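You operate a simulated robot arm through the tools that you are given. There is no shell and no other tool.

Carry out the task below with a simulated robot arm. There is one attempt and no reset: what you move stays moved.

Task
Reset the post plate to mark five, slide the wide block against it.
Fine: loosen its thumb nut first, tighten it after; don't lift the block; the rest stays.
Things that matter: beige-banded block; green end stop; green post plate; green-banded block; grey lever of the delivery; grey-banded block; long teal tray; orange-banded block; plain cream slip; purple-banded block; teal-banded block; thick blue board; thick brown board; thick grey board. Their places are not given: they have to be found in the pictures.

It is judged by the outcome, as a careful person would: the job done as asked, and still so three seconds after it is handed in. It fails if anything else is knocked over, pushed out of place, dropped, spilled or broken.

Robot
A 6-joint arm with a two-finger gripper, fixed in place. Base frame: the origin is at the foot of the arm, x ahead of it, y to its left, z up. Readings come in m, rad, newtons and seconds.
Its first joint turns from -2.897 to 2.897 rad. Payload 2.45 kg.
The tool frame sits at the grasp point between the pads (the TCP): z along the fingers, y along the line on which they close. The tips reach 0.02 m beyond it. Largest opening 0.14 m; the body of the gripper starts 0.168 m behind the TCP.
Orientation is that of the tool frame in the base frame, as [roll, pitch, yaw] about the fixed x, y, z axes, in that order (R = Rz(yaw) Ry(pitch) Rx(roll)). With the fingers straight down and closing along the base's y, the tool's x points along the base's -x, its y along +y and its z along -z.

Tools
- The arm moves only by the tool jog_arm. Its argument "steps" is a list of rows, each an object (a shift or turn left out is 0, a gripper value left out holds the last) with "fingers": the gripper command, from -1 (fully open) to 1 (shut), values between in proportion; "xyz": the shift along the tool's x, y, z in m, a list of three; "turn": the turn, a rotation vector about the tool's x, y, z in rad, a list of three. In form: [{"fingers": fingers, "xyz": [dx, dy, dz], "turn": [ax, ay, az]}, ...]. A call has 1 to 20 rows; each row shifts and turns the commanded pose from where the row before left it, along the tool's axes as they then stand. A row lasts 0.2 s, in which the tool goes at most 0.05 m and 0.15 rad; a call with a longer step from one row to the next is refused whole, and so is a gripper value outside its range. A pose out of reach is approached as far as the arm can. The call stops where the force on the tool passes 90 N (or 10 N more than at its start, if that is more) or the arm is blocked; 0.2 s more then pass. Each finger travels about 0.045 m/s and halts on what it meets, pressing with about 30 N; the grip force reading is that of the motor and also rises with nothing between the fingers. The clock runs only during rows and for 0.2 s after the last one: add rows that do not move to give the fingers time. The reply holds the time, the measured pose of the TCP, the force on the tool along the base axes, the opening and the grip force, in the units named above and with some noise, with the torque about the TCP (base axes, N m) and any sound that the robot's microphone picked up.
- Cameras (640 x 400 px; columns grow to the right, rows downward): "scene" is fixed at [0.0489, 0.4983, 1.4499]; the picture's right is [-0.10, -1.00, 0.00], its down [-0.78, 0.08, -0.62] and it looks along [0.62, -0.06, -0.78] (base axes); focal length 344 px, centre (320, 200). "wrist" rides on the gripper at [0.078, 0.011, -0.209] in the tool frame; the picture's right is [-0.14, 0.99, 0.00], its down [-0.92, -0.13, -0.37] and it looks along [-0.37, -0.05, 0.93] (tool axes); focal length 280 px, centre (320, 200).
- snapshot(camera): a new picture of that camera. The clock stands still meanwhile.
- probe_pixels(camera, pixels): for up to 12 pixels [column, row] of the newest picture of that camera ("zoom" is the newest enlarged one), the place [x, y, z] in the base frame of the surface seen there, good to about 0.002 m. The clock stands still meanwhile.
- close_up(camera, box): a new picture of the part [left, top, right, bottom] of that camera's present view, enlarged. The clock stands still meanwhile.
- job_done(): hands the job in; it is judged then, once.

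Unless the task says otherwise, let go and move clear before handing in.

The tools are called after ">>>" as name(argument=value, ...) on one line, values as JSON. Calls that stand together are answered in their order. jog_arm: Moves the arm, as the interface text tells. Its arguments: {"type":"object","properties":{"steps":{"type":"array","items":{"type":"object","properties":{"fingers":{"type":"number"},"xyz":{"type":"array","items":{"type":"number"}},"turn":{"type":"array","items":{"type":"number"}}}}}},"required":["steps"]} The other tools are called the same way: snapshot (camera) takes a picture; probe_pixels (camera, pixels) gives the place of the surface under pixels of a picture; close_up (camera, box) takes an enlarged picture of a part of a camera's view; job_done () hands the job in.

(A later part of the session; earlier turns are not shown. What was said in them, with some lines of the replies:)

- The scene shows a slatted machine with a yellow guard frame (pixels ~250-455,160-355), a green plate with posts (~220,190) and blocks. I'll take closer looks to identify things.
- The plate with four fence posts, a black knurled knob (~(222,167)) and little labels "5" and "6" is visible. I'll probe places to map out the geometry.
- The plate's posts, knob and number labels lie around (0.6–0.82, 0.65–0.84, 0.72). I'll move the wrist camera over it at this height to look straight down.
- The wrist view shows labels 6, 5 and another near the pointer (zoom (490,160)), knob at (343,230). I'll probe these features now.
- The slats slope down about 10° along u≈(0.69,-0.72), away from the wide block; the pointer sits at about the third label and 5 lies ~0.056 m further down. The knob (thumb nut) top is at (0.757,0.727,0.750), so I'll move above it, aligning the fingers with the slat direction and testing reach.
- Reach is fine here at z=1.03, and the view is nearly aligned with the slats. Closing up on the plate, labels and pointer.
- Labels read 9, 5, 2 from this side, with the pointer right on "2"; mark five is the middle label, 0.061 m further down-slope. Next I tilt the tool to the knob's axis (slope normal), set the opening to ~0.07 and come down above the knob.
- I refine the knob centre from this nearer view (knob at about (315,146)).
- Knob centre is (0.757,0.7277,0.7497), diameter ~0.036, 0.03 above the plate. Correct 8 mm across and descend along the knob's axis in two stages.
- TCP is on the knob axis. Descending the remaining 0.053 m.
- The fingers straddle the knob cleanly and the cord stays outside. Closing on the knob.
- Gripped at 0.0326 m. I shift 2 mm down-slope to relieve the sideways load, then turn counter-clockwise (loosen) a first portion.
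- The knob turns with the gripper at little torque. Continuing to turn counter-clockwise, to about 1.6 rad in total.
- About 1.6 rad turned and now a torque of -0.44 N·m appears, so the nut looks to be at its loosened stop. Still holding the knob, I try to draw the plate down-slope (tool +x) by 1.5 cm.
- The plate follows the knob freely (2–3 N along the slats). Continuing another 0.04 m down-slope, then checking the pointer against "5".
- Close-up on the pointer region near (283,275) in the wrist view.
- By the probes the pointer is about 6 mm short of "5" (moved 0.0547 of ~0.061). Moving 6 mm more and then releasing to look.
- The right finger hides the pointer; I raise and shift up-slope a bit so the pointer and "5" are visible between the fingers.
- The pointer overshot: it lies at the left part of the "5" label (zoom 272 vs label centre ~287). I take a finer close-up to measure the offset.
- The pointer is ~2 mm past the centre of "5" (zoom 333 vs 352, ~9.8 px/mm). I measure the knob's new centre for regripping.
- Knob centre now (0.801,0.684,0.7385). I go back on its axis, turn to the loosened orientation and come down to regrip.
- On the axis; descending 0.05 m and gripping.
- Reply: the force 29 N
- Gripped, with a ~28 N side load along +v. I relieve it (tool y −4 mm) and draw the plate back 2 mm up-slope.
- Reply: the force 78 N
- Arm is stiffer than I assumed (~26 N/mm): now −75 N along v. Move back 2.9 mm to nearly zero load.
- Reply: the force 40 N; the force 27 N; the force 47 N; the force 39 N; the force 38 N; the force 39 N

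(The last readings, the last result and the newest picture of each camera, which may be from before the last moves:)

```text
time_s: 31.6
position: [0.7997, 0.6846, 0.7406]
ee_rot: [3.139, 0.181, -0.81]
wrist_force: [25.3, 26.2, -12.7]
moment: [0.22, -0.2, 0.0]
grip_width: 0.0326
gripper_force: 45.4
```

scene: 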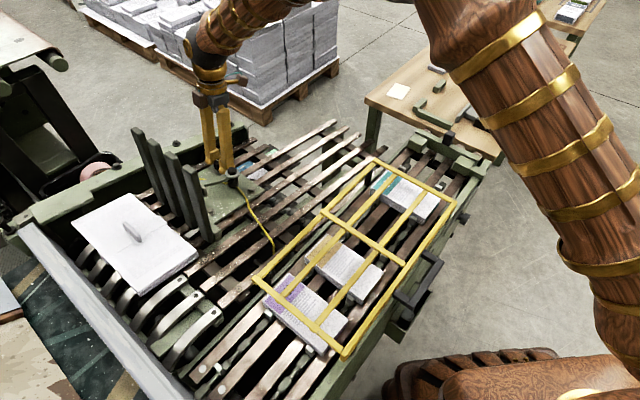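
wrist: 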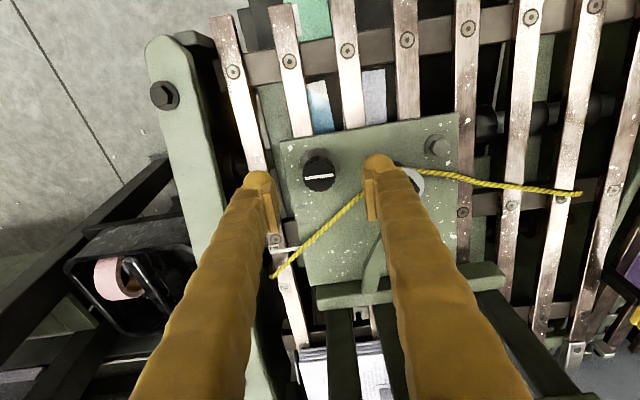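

Steady +36 N along v remains; one more 1.2 mm shift toward +v.

>>> jog_arm(steps=[{"xyz": [0, -0.0012, 0]}, {"xyz": [0, 0, 0]}, {"xyz": [0, 0, 0]}, {"xyz": [0, 0, 0]}])

```text
time_s: 32.6
position: [0.799, 0.6848, 0.7412]
ee_rot: [3.138, 0.179, -0.81]
wrist_force: [1.7, -2.5, 2.4]
moment: [-0.04, -0.04, 0.0]
grip_width: 0.0325
gripper_force: 45.2
```

Load is near zero and the TCP sits 2 mm further up-slope. Now tightening: clockwise turn of ~1.56 rad.

>>> jog_arm(steps=[{"turn": [0, 0, 0.12]}, {"turn": [0, 0, 0.12]}, {"turn": [0, 0, 0.12]}, {"turn": [0, 0, 0.12]}, {"turn": [0, 0, 0.12]}, {"turn": [0, 0, 0.12]}, {"turn": [0, 0, 0.12]}, {"turn": [0, 0, 0.12]}, {"turn": [0, 0, 0.12]}, {"turn": [0, 0, 0.12]}, {"turn": [0, 0, 0.12]}, {"turn": [0, 0, 0.12]}, {"turn": [0, 0, 0.12]}, {"xyz": [0, 0, 0]}])

>>> snapshot(camera="wrist")

```text
time_s: 35.6
position: [0.8002, 0.6846, 0.741]
ee_rot: [2.961, -0.001, -2.373]
wrist_force: [8.7, -2.0, 4.2]
moment: [-0.04, -0.09, 0.41]
grip_width: 0.0328
gripper_force: 44.8
```

```text
taken
```

wrist: 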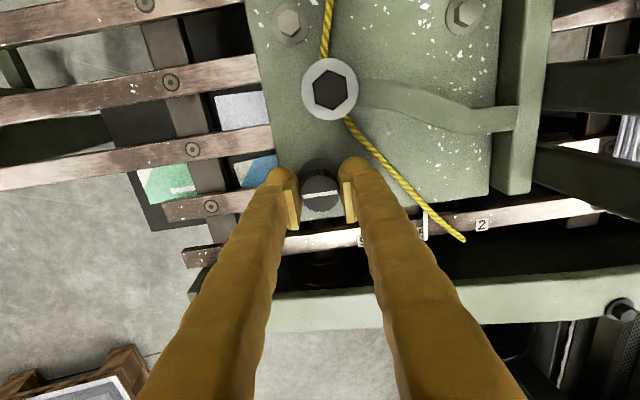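

Torque is +0.41 N·m at the original line direction. A slight extra turn to make sure it's tight, then a look at the pointer past the finger.

>>> jog_arm(steps=[{"turn": [0, 0, 0.06]}, {"xyz": [0, 0, 0]}])

>>> close_up(camera="wrist", box=[396, 200, 492, 260])

```text
time_s: 36.2
position: [0.8003, 0.6849, 0.7417]
ee_rot: [2.961, -0.01, -2.428]
wrist_force: [2.0, -6.2, 5.7]
moment: [-0.03, -0.04, 0.35]
grip_width: 0.0326
gripper_force: 44.5
```

```text
6.67 times, centred on (444, 230) of wrist
```

zoom: 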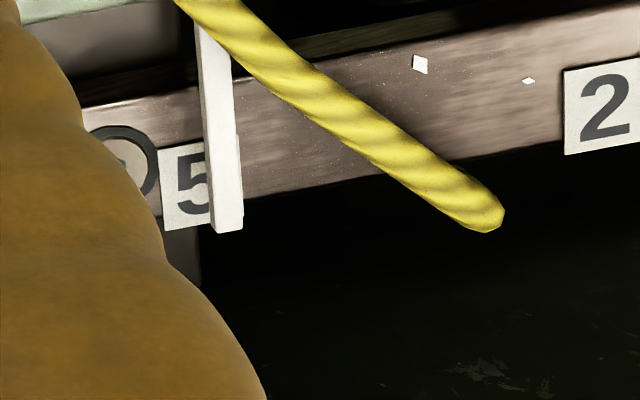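

Torque plateaus (~0.4 N·m), so the nut is tight. Releasing, rising and checking the pointer from straight above.

>>> jog_arm(steps=[{"fingers": 0}, {"fingers": 0}, {"fingers": 0}, {"xyz": [0, 0, -0.02]}, {"xyz": [0, 0, -0.04]}, {"xyz": [0, 0, -0.04]}, {"xyz": [0, 0, -0.04]}, {"xyz": [0, 0, -0.04], "turn": [0, 0, -0.06]}, {"xyz": [0, 0.035, 0], "fingers": -1}, {"xyz": [0, 0.035, 0]}, {"xyz": [0, 0, 0]}])

>>> snapshot(camera="wrist")

>>> close_up(camera="wrist", box=[325, 170, 357, 190])

>>> close_up(camera="wrist", box=[245, 135, 295, 172])

```text
time_s: 38.6
position: [0.7734, 0.7109, 0.9304]
ee_rot: [2.961, 0.0, -2.369]
wrist_force: [-0.2, 0.0, -0.2]
moment: [-0.01, 0.0, -0.01]
grip_width: 0.1397
gripper_force: 0.7
```

```text
taken
```

wrist: 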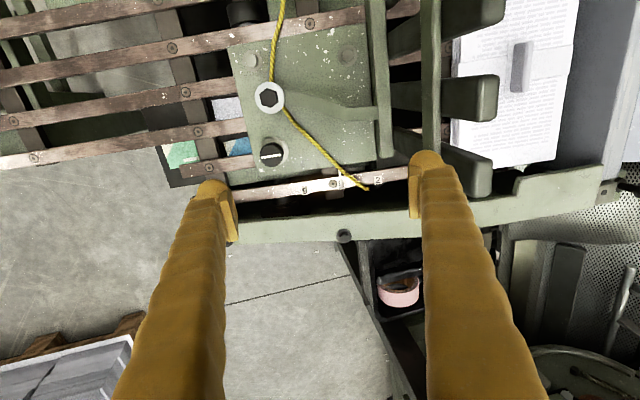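

```text
16.00 times, centred on (341, 180) of wrist
```

zoom: 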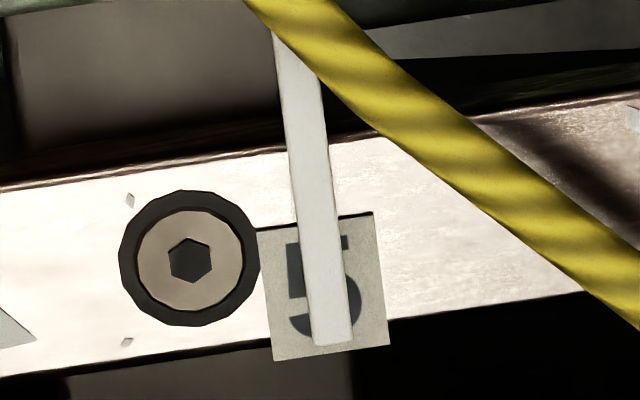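

```text
10.81 times, centred on (270, 154) of wrist
```

zoom: 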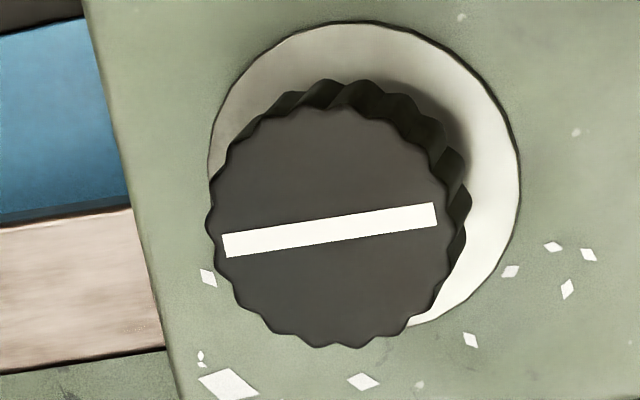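

The pointer is now right on the centre of "5" and the nut's line is back to its original direction. Next, rise above the posts and look at the wide block from above.

>>> jog_arm(steps=[{"xyz": [0, 0, -0.05]}, {"xyz": [0, 0, -0.05]}, {"xyz": [0, 0, -0.05]}, {"xyz": [0.03, 0.035, 0]}, {"xyz": [0.03, 0.035, 0]}, {"xyz": [0.03, 0.035, 0]}, {"xyz": [0.03, 0.035, 0]}, {"xyz": [0.03, 0.035, 0]}, {"xyz": [0, 0.045, 0]}, {"xyz": [0, 0.045, 0]}, {"xyz": [0, 0.045, 0]}, {"xyz": [0, 0, 0]}])

>>> snapshot(camera="wrist")

>>> snapshot(camera="scene")

```text
time_s: 41.2
position: [0.4724, 0.8066, 1.1336]
ee_rot: [2.962, 0.001, -2.372]
wrist_force: [0.1, -0.5, 0.1]
moment: [0.01, 0.03, -0.02]
grip_width: 0.1399
gripper_force: 0.0
```

```text
taken
```

wrist: 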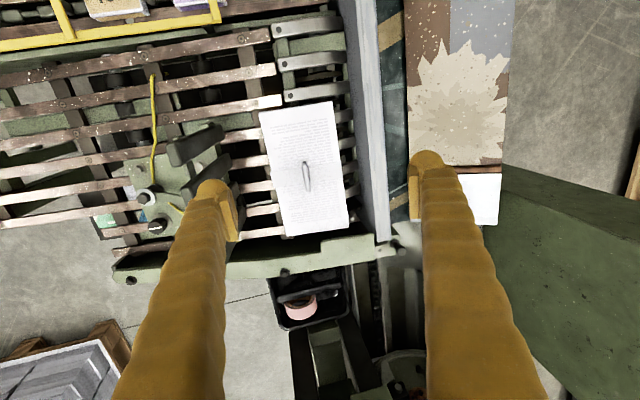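

```text
taken
```

scene: 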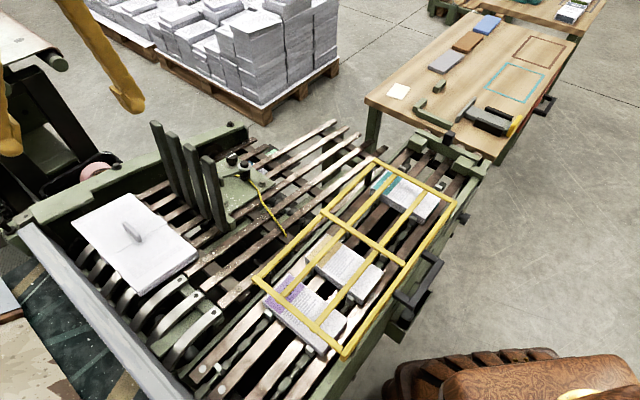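

Now the block and posts are both visible from above. Close up and probe the block corners and posts.

>>> close_up(camera="wrist", box=[160, 80, 400, 260])

>>> probe_pixels(camera="wrist", pixels=[[261, 112], [331, 103], [346, 230], [288, 236], [308, 177], [265, 180], [355, 130], [225, 165], [205, 150], [218, 130], [338, 160], [370, 160]])

>>> close_up(camera="scene", box=[60, 110, 300, 310])

```text
2.22 times, centred on (280, 170) of wrist
```

zoom: 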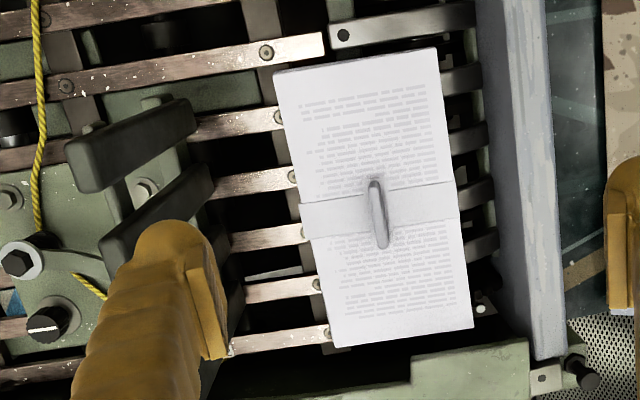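

```text
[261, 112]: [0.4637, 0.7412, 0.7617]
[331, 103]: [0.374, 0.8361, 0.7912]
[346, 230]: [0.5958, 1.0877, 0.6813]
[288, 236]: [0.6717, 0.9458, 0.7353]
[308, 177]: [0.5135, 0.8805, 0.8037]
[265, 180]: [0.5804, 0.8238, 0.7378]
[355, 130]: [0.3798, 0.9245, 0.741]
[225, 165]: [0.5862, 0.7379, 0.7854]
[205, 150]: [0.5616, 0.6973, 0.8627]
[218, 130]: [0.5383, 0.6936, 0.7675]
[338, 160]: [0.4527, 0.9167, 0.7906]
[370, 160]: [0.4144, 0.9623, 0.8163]
```

```text
2.00 times, centred on (180, 210) of scene
```

zoom: 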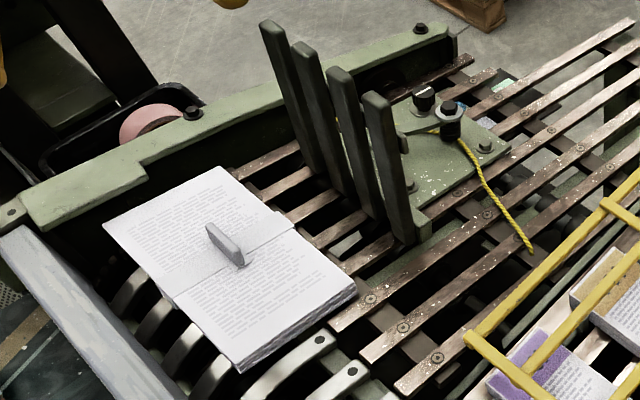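

The block's pull tab (fin) is at about (308,177); block edge is ~9 cm uphill of the posts and skewed ~3°. I'll push the tab with the uphill finger down-slope without gripping (no lifting). First measure the tab.

>>> close_up(camera="wrist", box=[284, 150, 332, 200])

```text
8.00 times, centred on (308, 175) of wrist
```

zoom: 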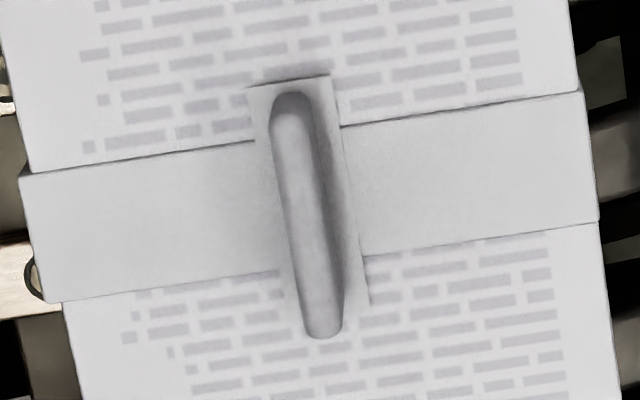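

>>> probe_pixels(camera="zoom", pixels=[[290, 100], [305, 200], [322, 330], [280, 200], [325, 200], [345, 240], [260, 250], [420, 210], [585, 200], [50, 240], [305, 150], [312, 270]])

```text
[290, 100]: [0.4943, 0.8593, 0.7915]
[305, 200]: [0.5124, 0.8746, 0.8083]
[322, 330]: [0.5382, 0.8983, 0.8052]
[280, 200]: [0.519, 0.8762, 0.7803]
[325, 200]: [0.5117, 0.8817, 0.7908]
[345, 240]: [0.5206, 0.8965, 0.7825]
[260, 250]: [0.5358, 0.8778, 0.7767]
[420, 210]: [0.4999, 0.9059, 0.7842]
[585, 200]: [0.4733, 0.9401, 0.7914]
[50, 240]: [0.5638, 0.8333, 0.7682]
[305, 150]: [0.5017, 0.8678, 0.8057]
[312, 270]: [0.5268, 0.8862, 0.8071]
```

Tab centre is (0.516,0.878,0.807), ~0.026 high, ~0.06 long. I'll rotate the tool 90° clockwise (camera side uphill, so gripper stays clear of posts), set the opening to 0.03, and come down just uphill of the tab, staying above the block.

>>> jog_arm(steps=[{"turn": [0, 0, 0.15], "fingers": 0.57}, {"turn": [0, 0, 0.15]}, {"turn": [0, 0, 0.15]}, {"turn": [0, 0, 0.15]}, {"turn": [0, 0, 0.15]}, {"turn": [0, 0, 0.15]}, {"turn": [0, 0, 0.15]}, {"turn": [0, 0, 0.15]}, {"turn": [0, 0, 0.15]}, {"turn": [0, 0, 0.15]}, {"turn": [0, 0, 0.07]}, {"xyz": [-0.008, 0.04, 0]}, {"xyz": [0, 0.0406, 0]}, {"xyz": [0, 0, 0.04]}, {"xyz": [0, 0, 0.04]}, {"xyz": [0, 0, 0.04]}, {"xyz": [0, 0, 0.04]}, {"xyz": [0, 0, 0.045]}, {"xyz": [0, 0, 0]}])

>>> snapshot(camera="wrist")

>>> snapshot(camera="scene")

```text
time_s: 45.2
position: [0.5108, 0.884, 0.9303]
ee_rot: [-3.14, -0.18, 2.344]
wrist_force: [-0.3, 0.3, 0.1]
moment: [-0.01, 0.0, 0.01]
grip_width: 0.03
gripper_force: 0.0
```

```text
taken
```

wrist: 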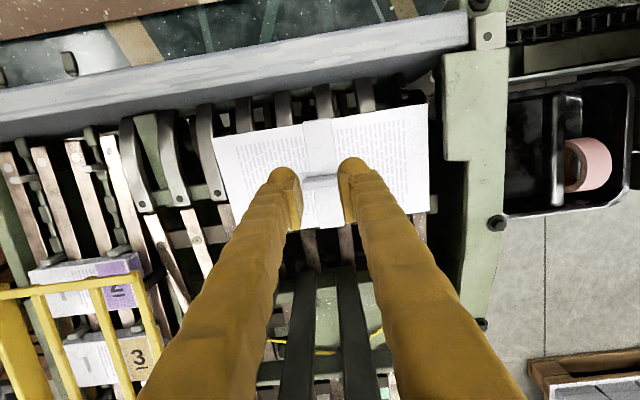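

```text
taken
```

scene: 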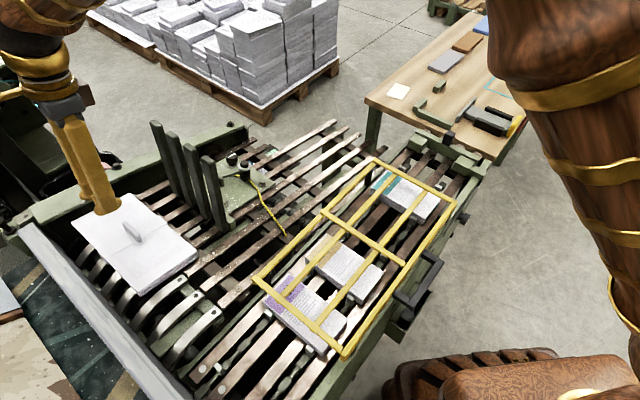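

Position as planned ((0.511,0.884,0.930)). Descending along the normal to tab level.

>>> jog_arm(steps=[{"xyz": [0, 0, 0.04]}, {"xyz": [0, 0, 0.035]}, {"xyz": [0, 0, 0.025]}, {"xyz": [0, 0, 0.012]}, {"xyz": [0, 0, 0.004]}, {"xyz": [0, 0, 0]}])

>>> close_up(camera="wrist", box=[200, 80, 440, 240])

>>> close_up(camera="scene", box=[60, 170, 220, 280])

```text
time_s: 46.6
position: [0.4975, 0.8987, 0.8166]
ee_rot: [-3.14, -0.18, 2.345]
wrist_force: [-0.7, 0.6, 0.1]
moment: [0.01, 0.02, -0.05]
grip_width: 0.0302
gripper_force: 0.0
```

```text
2.50 times, centred on (320, 160) of wrist
```

zoom: 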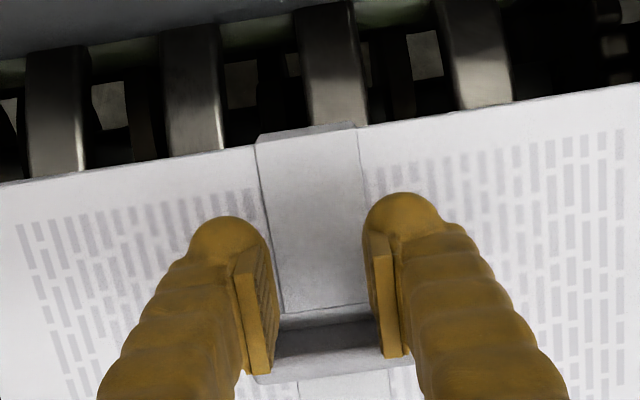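

```text
3.64 times, centred on (140, 225) of scene
```

zoom: 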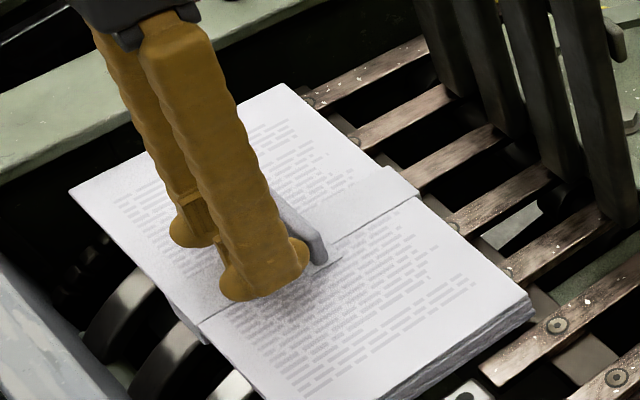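

Fingers are just uphill of the tab. Pushing down-slope (tool −x) by 2.5 cm and checking.

>>> jog_arm(steps=[{"xyz": [-0.005, 0, 0]}, {"xyz": [-0.005, 0, 0]}, {"xyz": [-0.005, 0, 0]}, {"xyz": [-0.005, 0, 0]}, {"xyz": [-0.005, 0, 0]}, {"xyz": [0, 0, 0]}])

>>> close_up(camera="wrist", box=[200, 80, 440, 240])

>>> close_up(camera="scene", box=[60, 130, 280, 290])

```text
time_s: 48.0
position: [0.5148, 0.879, 0.812]
ee_rot: [3.141, -0.18, 2.342]
wrist_force: [0.5, 0.4, -0.7]
moment: [0.0, 0.02, 0.01]
grip_width: 0.03
gripper_force: 0.1
```

```text
2.50 times, centred on (320, 160) of wrist
```

zoom: 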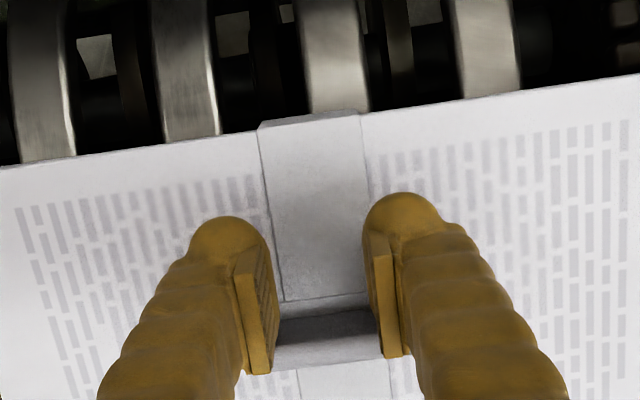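

```text
2.50 times, centred on (170, 210) of scene
```

zoom: 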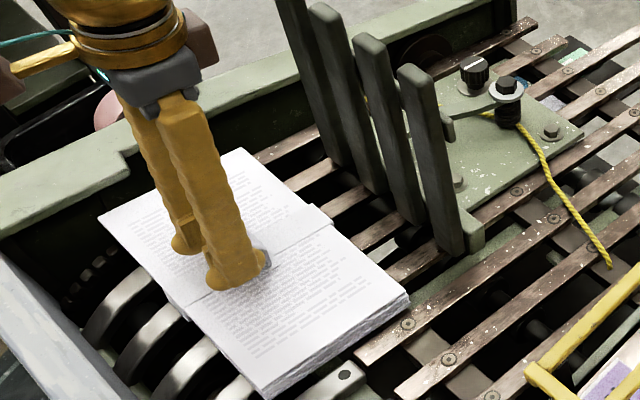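

The block slides smoothly with negligible force. Continuing another 4.5 cm.

>>> jog_arm(steps=[{"xyz": [-0.005, 0, 0]}, {"xyz": [-0.005, 0, 0]}, {"xyz": [-0.005, 0, 0]}, {"xyz": [-0.005, 0, 0]}, {"xyz": [-0.005, 0, 0]}, {"xyz": [-0.005, 0, 0]}, {"xyz": [-0.005, 0, 0]}, {"xyz": [-0.005, 0, 0]}, {"xyz": [-0.005, 0, 0]}, {"xyz": [0, 0, 0]}])

>>> snapshot(camera="wrist")

>>> close_up(camera="scene", box=[80, 130, 280, 270])

```text
time_s: 50.2
position: [0.5449, 0.8487, 0.8042]
ee_rot: [-3.141, -0.179, 2.344]
wrist_force: [-0.5, -0.2, 0.2]
moment: [0.04, -0.01, 0.06]
grip_width: 0.0302
gripper_force: 0.0
```

```text
taken
```

wrist: 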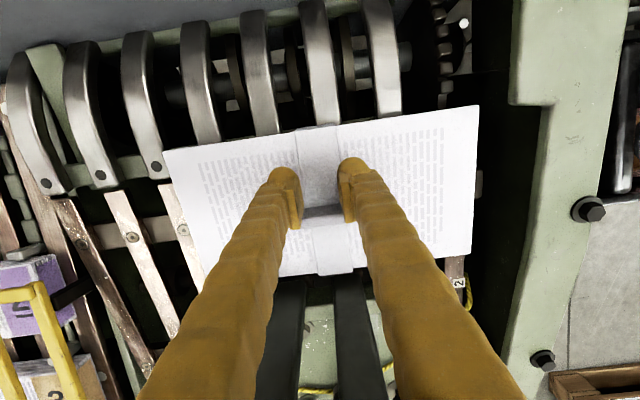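

```text
2.86 times, centred on (180, 200) of scene
```

zoom: 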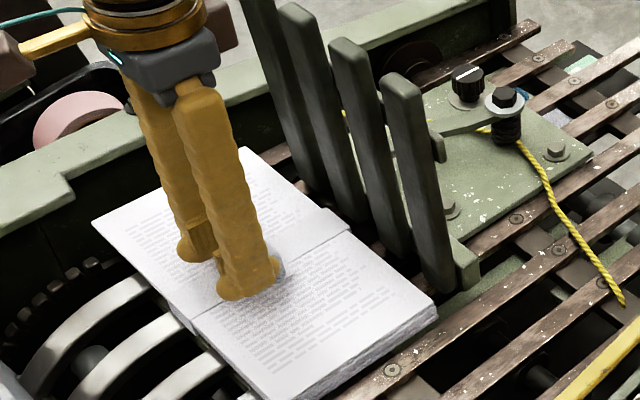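

Closer now; the block edge is near the posts. Advancing in small 2 mm steps watching the force.

>>> jog_arm(steps=[{"xyz": [-0.002, 0, 0]}, {"xyz": [-0.002, 0, 0]}, {"xyz": [-0.002, 0, 0]}, {"xyz": [-0.002, 0, 0]}, {"xyz": [0, 0, 0]}])

>>> close_up(camera="scene", box=[130, 150, 250, 250])

>>> close_up(camera="wrist", box=[140, 80, 500, 305])

```text
time_s: 51.4
position: [0.5507, 0.8427, 0.8016]
ee_rot: [3.141, -0.18, 2.341]
wrist_force: [0.3, 1.1, 0.1]
moment: [0.02, -0.02, -0.02]
grip_width: 0.0302
gripper_force: 0.0
```

```text
4.00 times, centred on (190, 200) of scene
```

zoom: 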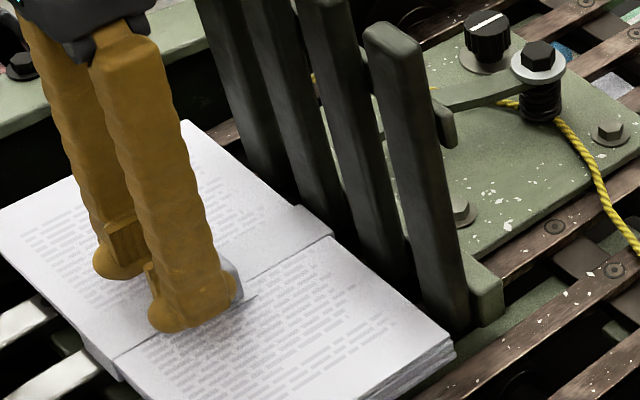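

```text
1.78 times, centred on (320, 192) of wrist
```

zoom: 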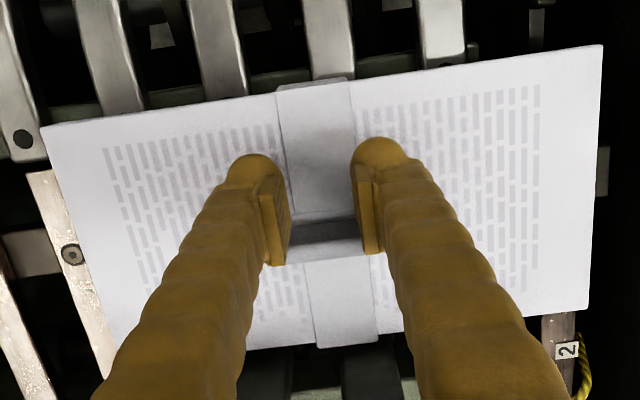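

The block is now square to the fence, a few mm short. Continuing with 1.5 mm steps until contact is felt.

>>> jog_arm(steps=[{"xyz": [-0.0015, 0, 0]}, {"xyz": [-0.0015, 0, 0]}, {"xyz": [-0.0015, 0, 0]}, {"xyz": [0, 0, 0]}])

>>> close_up(camera="scene", box=[160, 180, 240, 240])

```text
time_s: 52.4
position: [0.5526, 0.8396, 0.8016]
ee_rot: [-3.141, -0.18, 2.345]
wrist_force: [-3.1, 2.0, -0.9]
moment: [0.01, -0.01, 0.09]
grip_width: 0.0293
gripper_force: 0.1
```

```text
6.67 times, centred on (200, 210) of scene
```

zoom: 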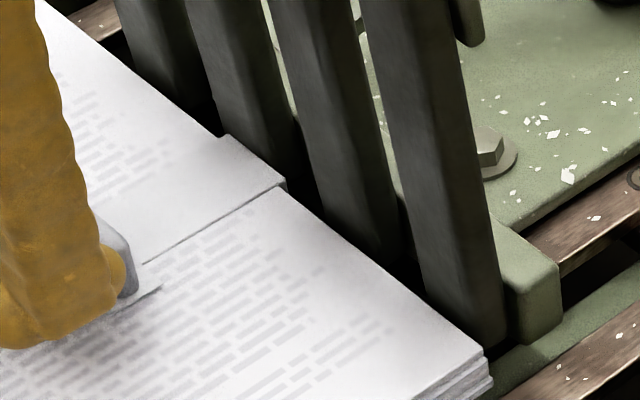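

A ~3.7 N reaction up-slope shows contact beginning. One more 1 mm nudge and check.

>>> jog_arm(steps=[{"xyz": [-0.0005, 0, 0]}, {"xyz": [-0.0005, 0, 0]}, {"xyz": [0, 0, 0]}])

>>> close_up(camera="scene", box=[160, 180, 240, 240])

>>> snapshot(camera="wrist")

```text
time_s: 53.2
position: [0.5536, 0.8399, 0.8015]
ee_rot: [-3.14, -0.18, 2.345]
wrist_force: [-9.5, 9.8, 0.9]
moment: [0.14, 0.1, 0.29]
grip_width: 0.0295
gripper_force: 0.1
```

```text
6.67 times, centred on (200, 210) of scene
```

zoom: 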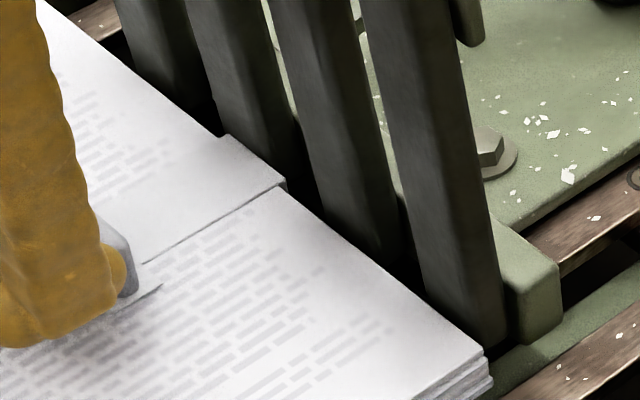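

```text
taken
```

wrist: 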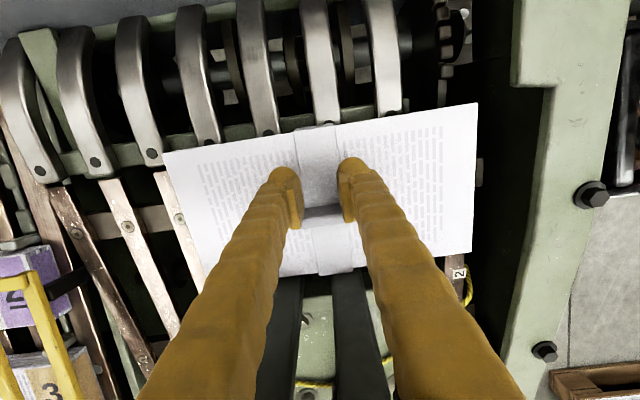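

13.6 N reaction: the block is firmly against the posts. Back off, rise clear of everything and verify from above.

>>> jog_arm(steps=[{"xyz": [0.004, 0, 0]}, {"xyz": [0.008, 0, 0]}, {"xyz": [0, 0, -0.03]}, {"xyz": [0, 0, -0.05]}, {"xyz": [0, 0, -0.05]}, {"xyz": [0, 0, -0.05]}, {"xyz": [0, 0, -0.05]}, {"xyz": [0, 0, 0]}])

>>> snapshot(camera="wrist")

>>> snapshot(camera="scene")

```text
time_s: 55.0
position: [0.5726, 0.8174, 1.0319]
ee_rot: [3.141, -0.18, 2.345]
wrist_force: [-0.1, -0.1, -0.2]
moment: [-0.04, -0.02, 0.02]
grip_width: 0.0301
gripper_force: 0.1
```

```text
taken
```

wrist: 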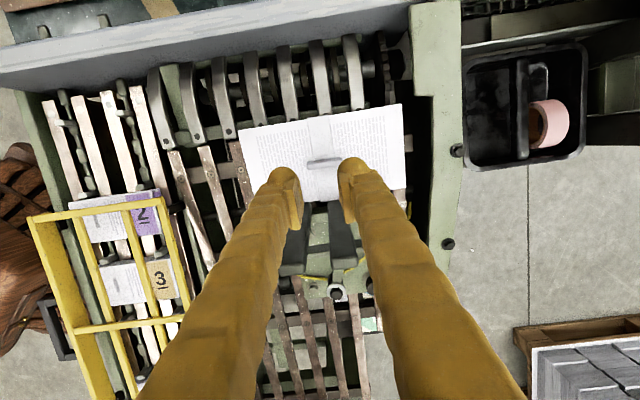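

```text
taken
```

scene: 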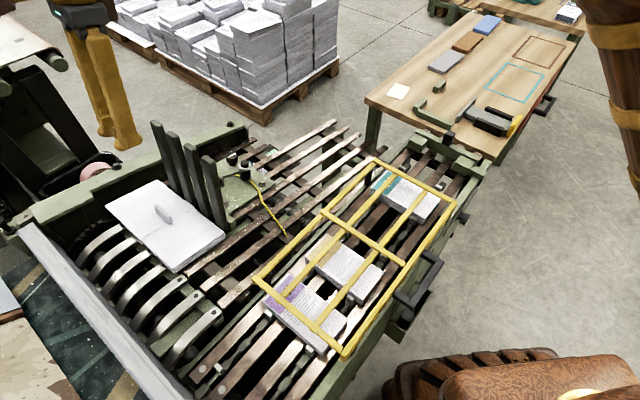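

Checking contact and pointer from another angle: rise, turn back to neutral, and look down at the block/post line.

>>> jog_arm(steps=[{"xyz": [0, 0, -0.05]}, {"xyz": [0, 0, -0.05]}, {"turn": [0, 0, -0.15]}, {"turn": [0, 0, -0.15]}, {"turn": [0, 0, -0.15]}, {"turn": [0, 0, -0.15]}, {"turn": [0, 0, -0.15]}, {"turn": [0, 0, -0.15]}, {"turn": [0, 0, -0.15]}, {"turn": [0, 0, -0.15]}, {"turn": [0, 0, -0.15]}, {"turn": [0, 0, -0.15]}, {"turn": [0, 0, -0.07], "fingers": -1}, {"xyz": [0.04, 0.01, 0]}, {"xyz": [0.04, 0.01, 0]}, {"xyz": [0, 0, 0]}])

>>> snapshot(camera="wrist")

```text
time_s: 58.4
position: [0.516, 0.7654, 1.1331]
ee_rot: [2.961, 0.002, -2.37]
wrist_force: [0.4, -0.4, 0.7]
moment: [-0.01, 0.03, 0.02]
grip_width: 0.1186
gripper_force: 0.1
```

```text
taken
```

wrist: 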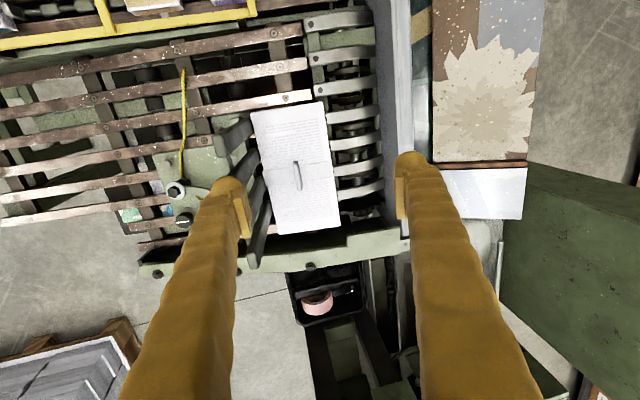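

>>> close_up(camera="wrist", box=[200, 90, 360, 250])

>>> probe_pixels(camera="wrist", pixels=[[252, 115], [321, 104], [336, 224], [279, 232], [250, 150], [258, 175], [268, 200], [240, 130]])

>>> close_up(camera="scene", box=[100, 110, 260, 280])

```text
2.50 times, centred on (280, 170) of wrist
```

zoom: 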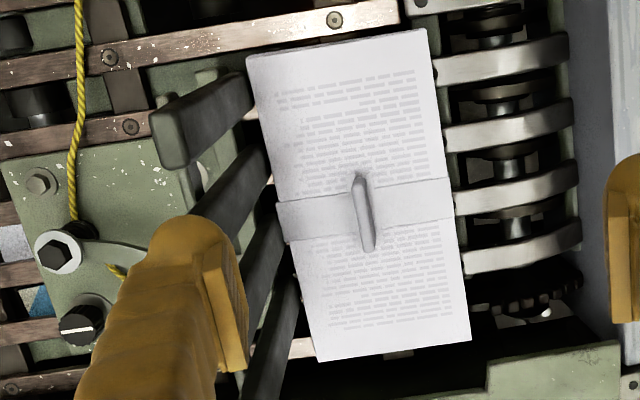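

```text
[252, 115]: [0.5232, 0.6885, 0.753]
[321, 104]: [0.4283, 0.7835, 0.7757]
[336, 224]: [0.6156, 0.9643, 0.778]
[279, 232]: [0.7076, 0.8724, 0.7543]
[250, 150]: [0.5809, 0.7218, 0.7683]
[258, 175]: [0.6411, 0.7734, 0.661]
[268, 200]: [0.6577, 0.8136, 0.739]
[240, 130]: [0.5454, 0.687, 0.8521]
```

```text
2.35 times, centred on (180, 195) of scene
```

zoom: 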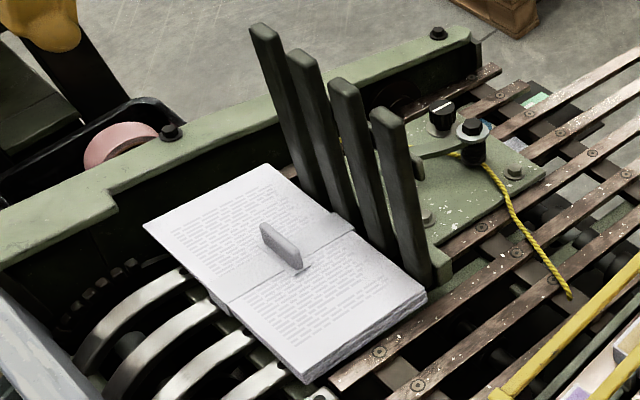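

The block's edges are square to the slats (u ≈ −0.132/−0.136 at its two lower corners). A finer look at the contact line and the pointer.

>>> close_up(camera="wrist", box=[235, 100, 291, 140])

>>> close_up(camera="wrist", box=[240, 150, 310, 240])

>>> close_up(camera="scene", box=[170, 170, 250, 240])

```text
10.00 times, centred on (263, 120) of wrist
```

zoom: 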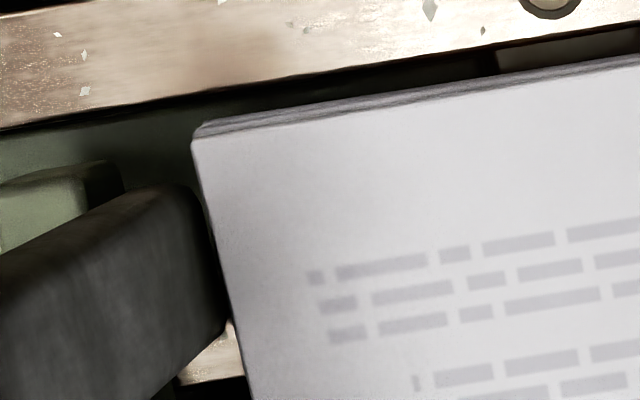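

```text
4.44 times, centred on (275, 195) of wrist
```

zoom: 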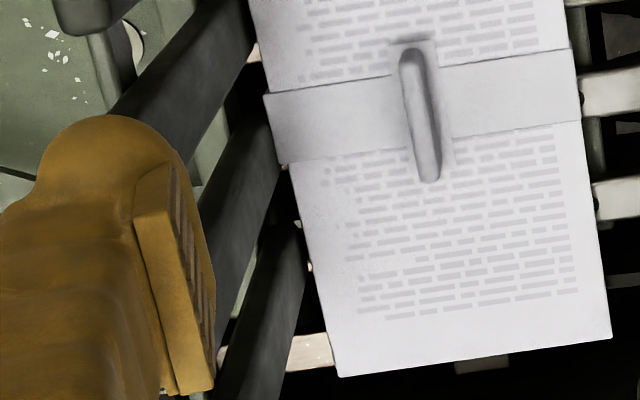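

```text
5.71 times, centred on (210, 205) of scene
```

zoom: 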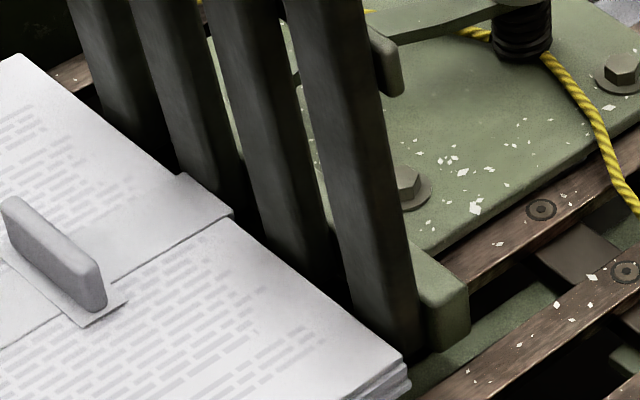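

All posts meet the block edge. Finally confirm the pointer is still on "5" after the push.

>>> jog_arm(steps=[{"xyz": [-0.03, -0.045, 0]}, {"xyz": [-0.03, -0.045, 0]}, {"xyz": [-0.03, -0.045, 0]}, {"xyz": [-0.03, -0.045, 0]}, {"xyz": [-0.02, -0.03, 0]}, {"xyz": [0, 0, 0]}, {"xyz": [0, 0, 0]}])

>>> snapshot(camera="wrist")

>>> snapshot(camera="scene")

```text
refused: row 1 steps farther than a row can; nothing moved
```

```text
taken
```

wrist: 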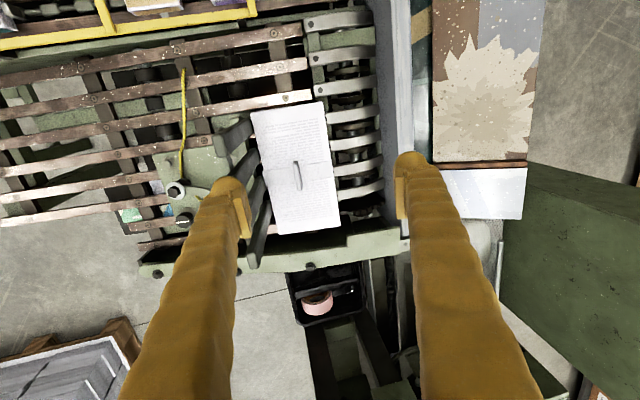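

```text
taken
```

scene: 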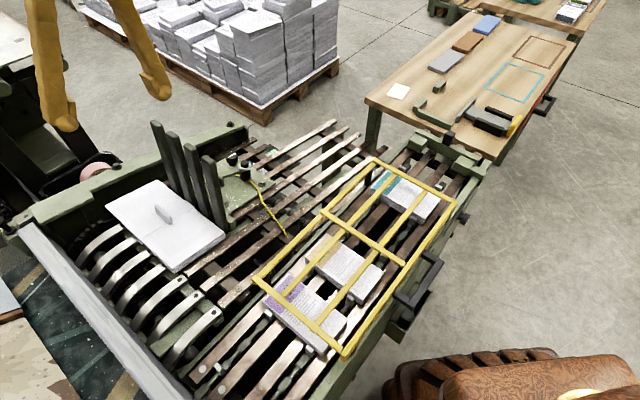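

The row was just over the length limit; repeating with shorter steps.

>>> jog_arm(steps=[{"xyz": [-0.025, -0.035, 0]}, {"xyz": [-0.025, -0.035, 0]}, {"xyz": [-0.025, -0.035, 0]}, {"xyz": [-0.025, -0.035, 0]}, {"xyz": [-0.02, -0.035, 0]}, {"xyz": [-0.02, -0.035, 0]}, {"xyz": [0, 0, 0]}, {"xyz": [0, 0, 0]}])

>>> snapshot(camera="wrist")

```text
time_s: 60.2
position: [0.7601, 0.7126, 1.0949]
ee_rot: [2.963, 0.0, -2.37]
wrist_force: [0.3, -0.1, 0.5]
moment: [0.01, -0.01, 0.01]
grip_width: 0.1399
gripper_force: 0.1
```

```text
taken
```

wrist: 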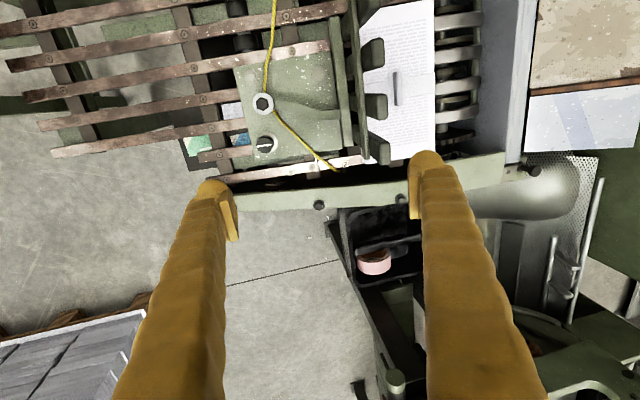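

>>> close_up(camera="wrist", box=[290, 145, 354, 185])

>>> close_up(camera="wrist", box=[330, 0, 450, 170])

```text
10.00 times, centred on (322, 165) of wrist
```

zoom: 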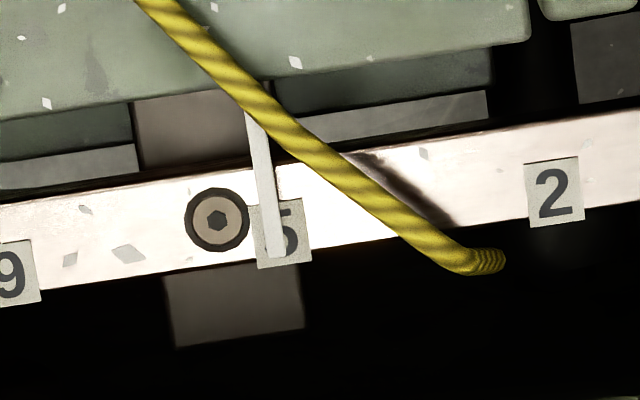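

```text
2.35 times, centred on (390, 85) of wrist
```

zoom: 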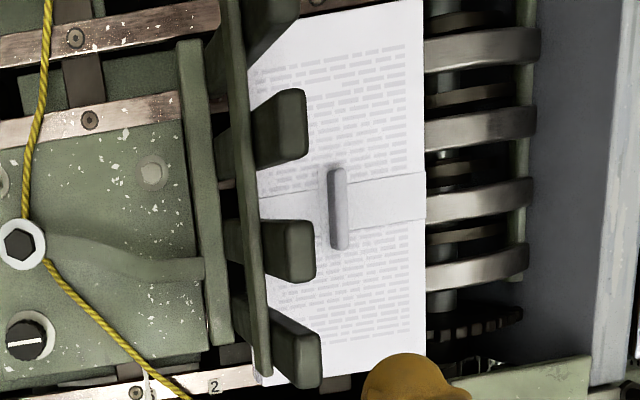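

The pointer now looks ~2 mm down-slope of the "5" centre (zoom 270 vs 282). I return to the same close viewpoint as before for an exact comparison.

>>> jog_arm(steps=[{"xyz": [-0.0084, -0.0396, 0]}, {"xyz": [0, 0, 0.04]}, {"xyz": [0, 0, 0.04]}, {"xyz": [0, 0, 0.04]}, {"xyz": [0, 0, 0.04]}, {"xyz": [0, 0, 0]}])

>>> snapshot(camera="wrist")

>>> close_up(camera="wrist", box=[325, 170, 357, 190])

>>> close_up(camera="wrist", box=[245, 135, 295, 172])

```text
time_s: 61.6
position: [0.7739, 0.7119, 0.9298]
ee_rot: [2.962, 0.0, -2.371]
wrist_force: [-0.1, 0.3, 0.1]
moment: [0.01, -0.02, -0.03]
grip_width: 0.14
gripper_force: 0.0
```

```text
taken
```

wrist: 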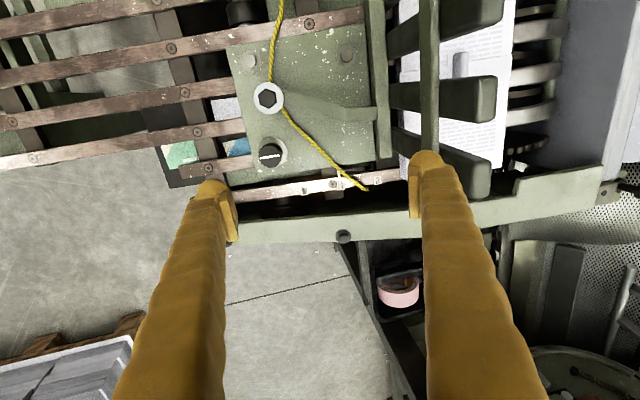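

```text
16.00 times, centred on (341, 180) of wrist
```

zoom: 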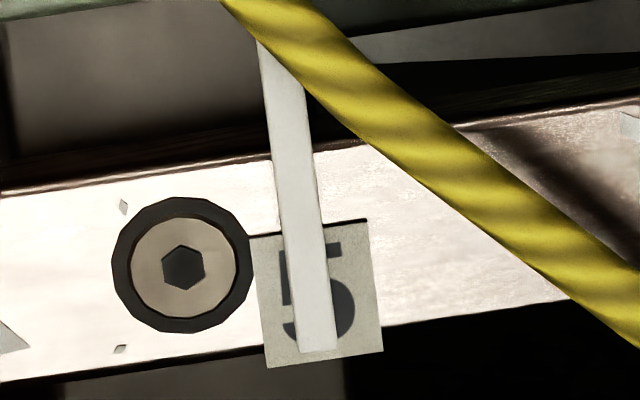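

```text
10.81 times, centred on (270, 154) of wrist
```

zoom: 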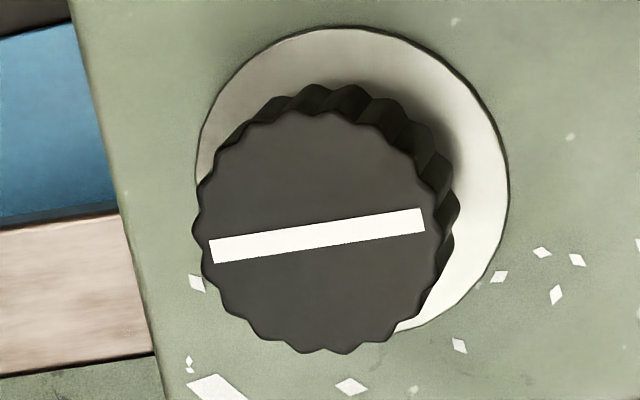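

The pointer is within ~0.8 mm of the centre of "5" (309 vs 317 at ~9.8 px/mm), nut line tight. I wait 3 s and compare once more to make sure nothing creeps.

>>> jog_arm(steps=[{"xyz": [0, 0, 0]}, {"xyz": [0, 0, 0]}, {"xyz": [0, 0, 0]}, {"xyz": [0, 0, 0]}, {"xyz": [0, 0, 0]}, {"xyz": [0, 0, 0]}, {"xyz": [0, 0, 0]}, {"xyz": [0, 0, 0]}, {"xyz": [0, 0, 0]}, {"xyz": [0, 0, 0]}, {"xyz": [0, 0, 0]}, {"xyz": [0, 0, 0]}, {"xyz": [0, 0, 0]}, {"xyz": [0, 0, 0]}, {"xyz": [0, 0, 0]}])

>>> close_up(camera="wrist", box=[325, 170, 357, 190])

>>> snapshot(camera="scene")

```text
time_s: 64.8
position: [0.7732, 0.7112, 0.9298]
ee_rot: [2.961, 0.0, -2.369]
wrist_force: [-0.6, 0.6, -0.5]
moment: [0.0, -0.03, 0.01]
grip_width: 0.1397
gripper_force: 0.2
```

```text
16.00 times, centred on (341, 180) of wrist
```

zoom: 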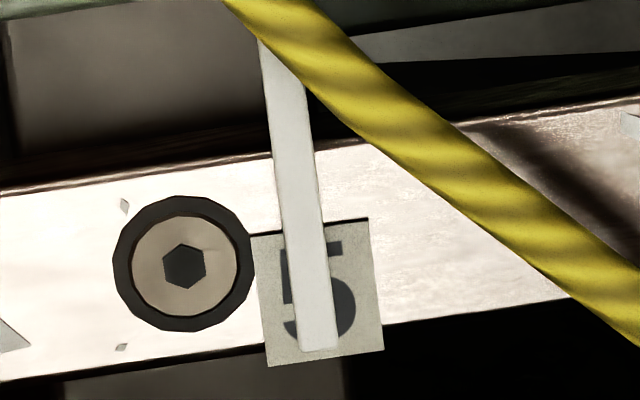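

```text
taken
```

scene: 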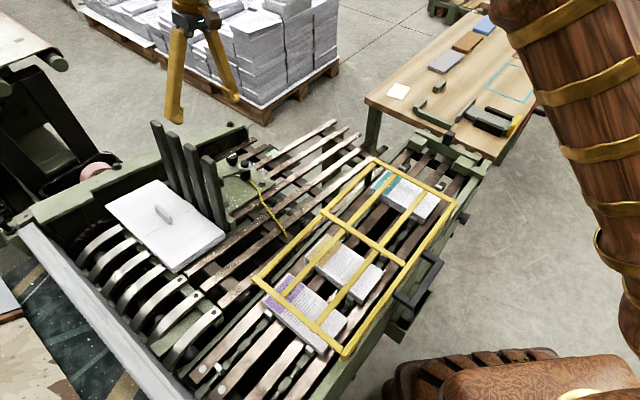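

Nothing has crept: pointer on "5", nut tight, block resting against the posts, everything else unchanged in the scene view. I raise the arm clear and hand in.

>>> jog_arm(steps=[{"xyz": [0, 0, -0.05]}, {"xyz": [0, 0, -0.05]}, {"xyz": [0, 0, -0.03]}, {"xyz": [0, 0, 0]}])

>>> job_done()

```text
time_s: 65.8
position: [0.7898, 0.6942, 1.0596]
ee_rot: [2.961, -0.002, -2.369]
wrist_force: [-0.2, 0.0, 0.1]
moment: [-0.02, 0.0, 0.0]
grip_width: 0.1399
gripper_force: 0.1
```

```text
The job is handed in.
```

The post plate is set to mark five with its thumb nut tightened again, and the wide block has been slid down against the posts. I've handed the job in.

- **Plate:** I loosened the nut about a quarter turn, moved the plate from the "2" label to "5", and turned the nut back until it stopped at its original line. The pointer was on the centre of "5" when I let go. Pushing the block moved the plate about 1 mm down-slope, so it ended about 0.8 mm from the centre. It did not move further over the next 3 seconds.
- **Block:** I pushed it by its tab without gripping or lifting it, until it met the posts with about 14 N. It is square to within about a degree. One close-up suggested a gap of 1–2 mm at the post nearest the rail; the other views showed no gap.
- **Everything else:** In the final scene picture nothing else looks knocked or moved. The yellow cord is attached to the plate and moved along with it.
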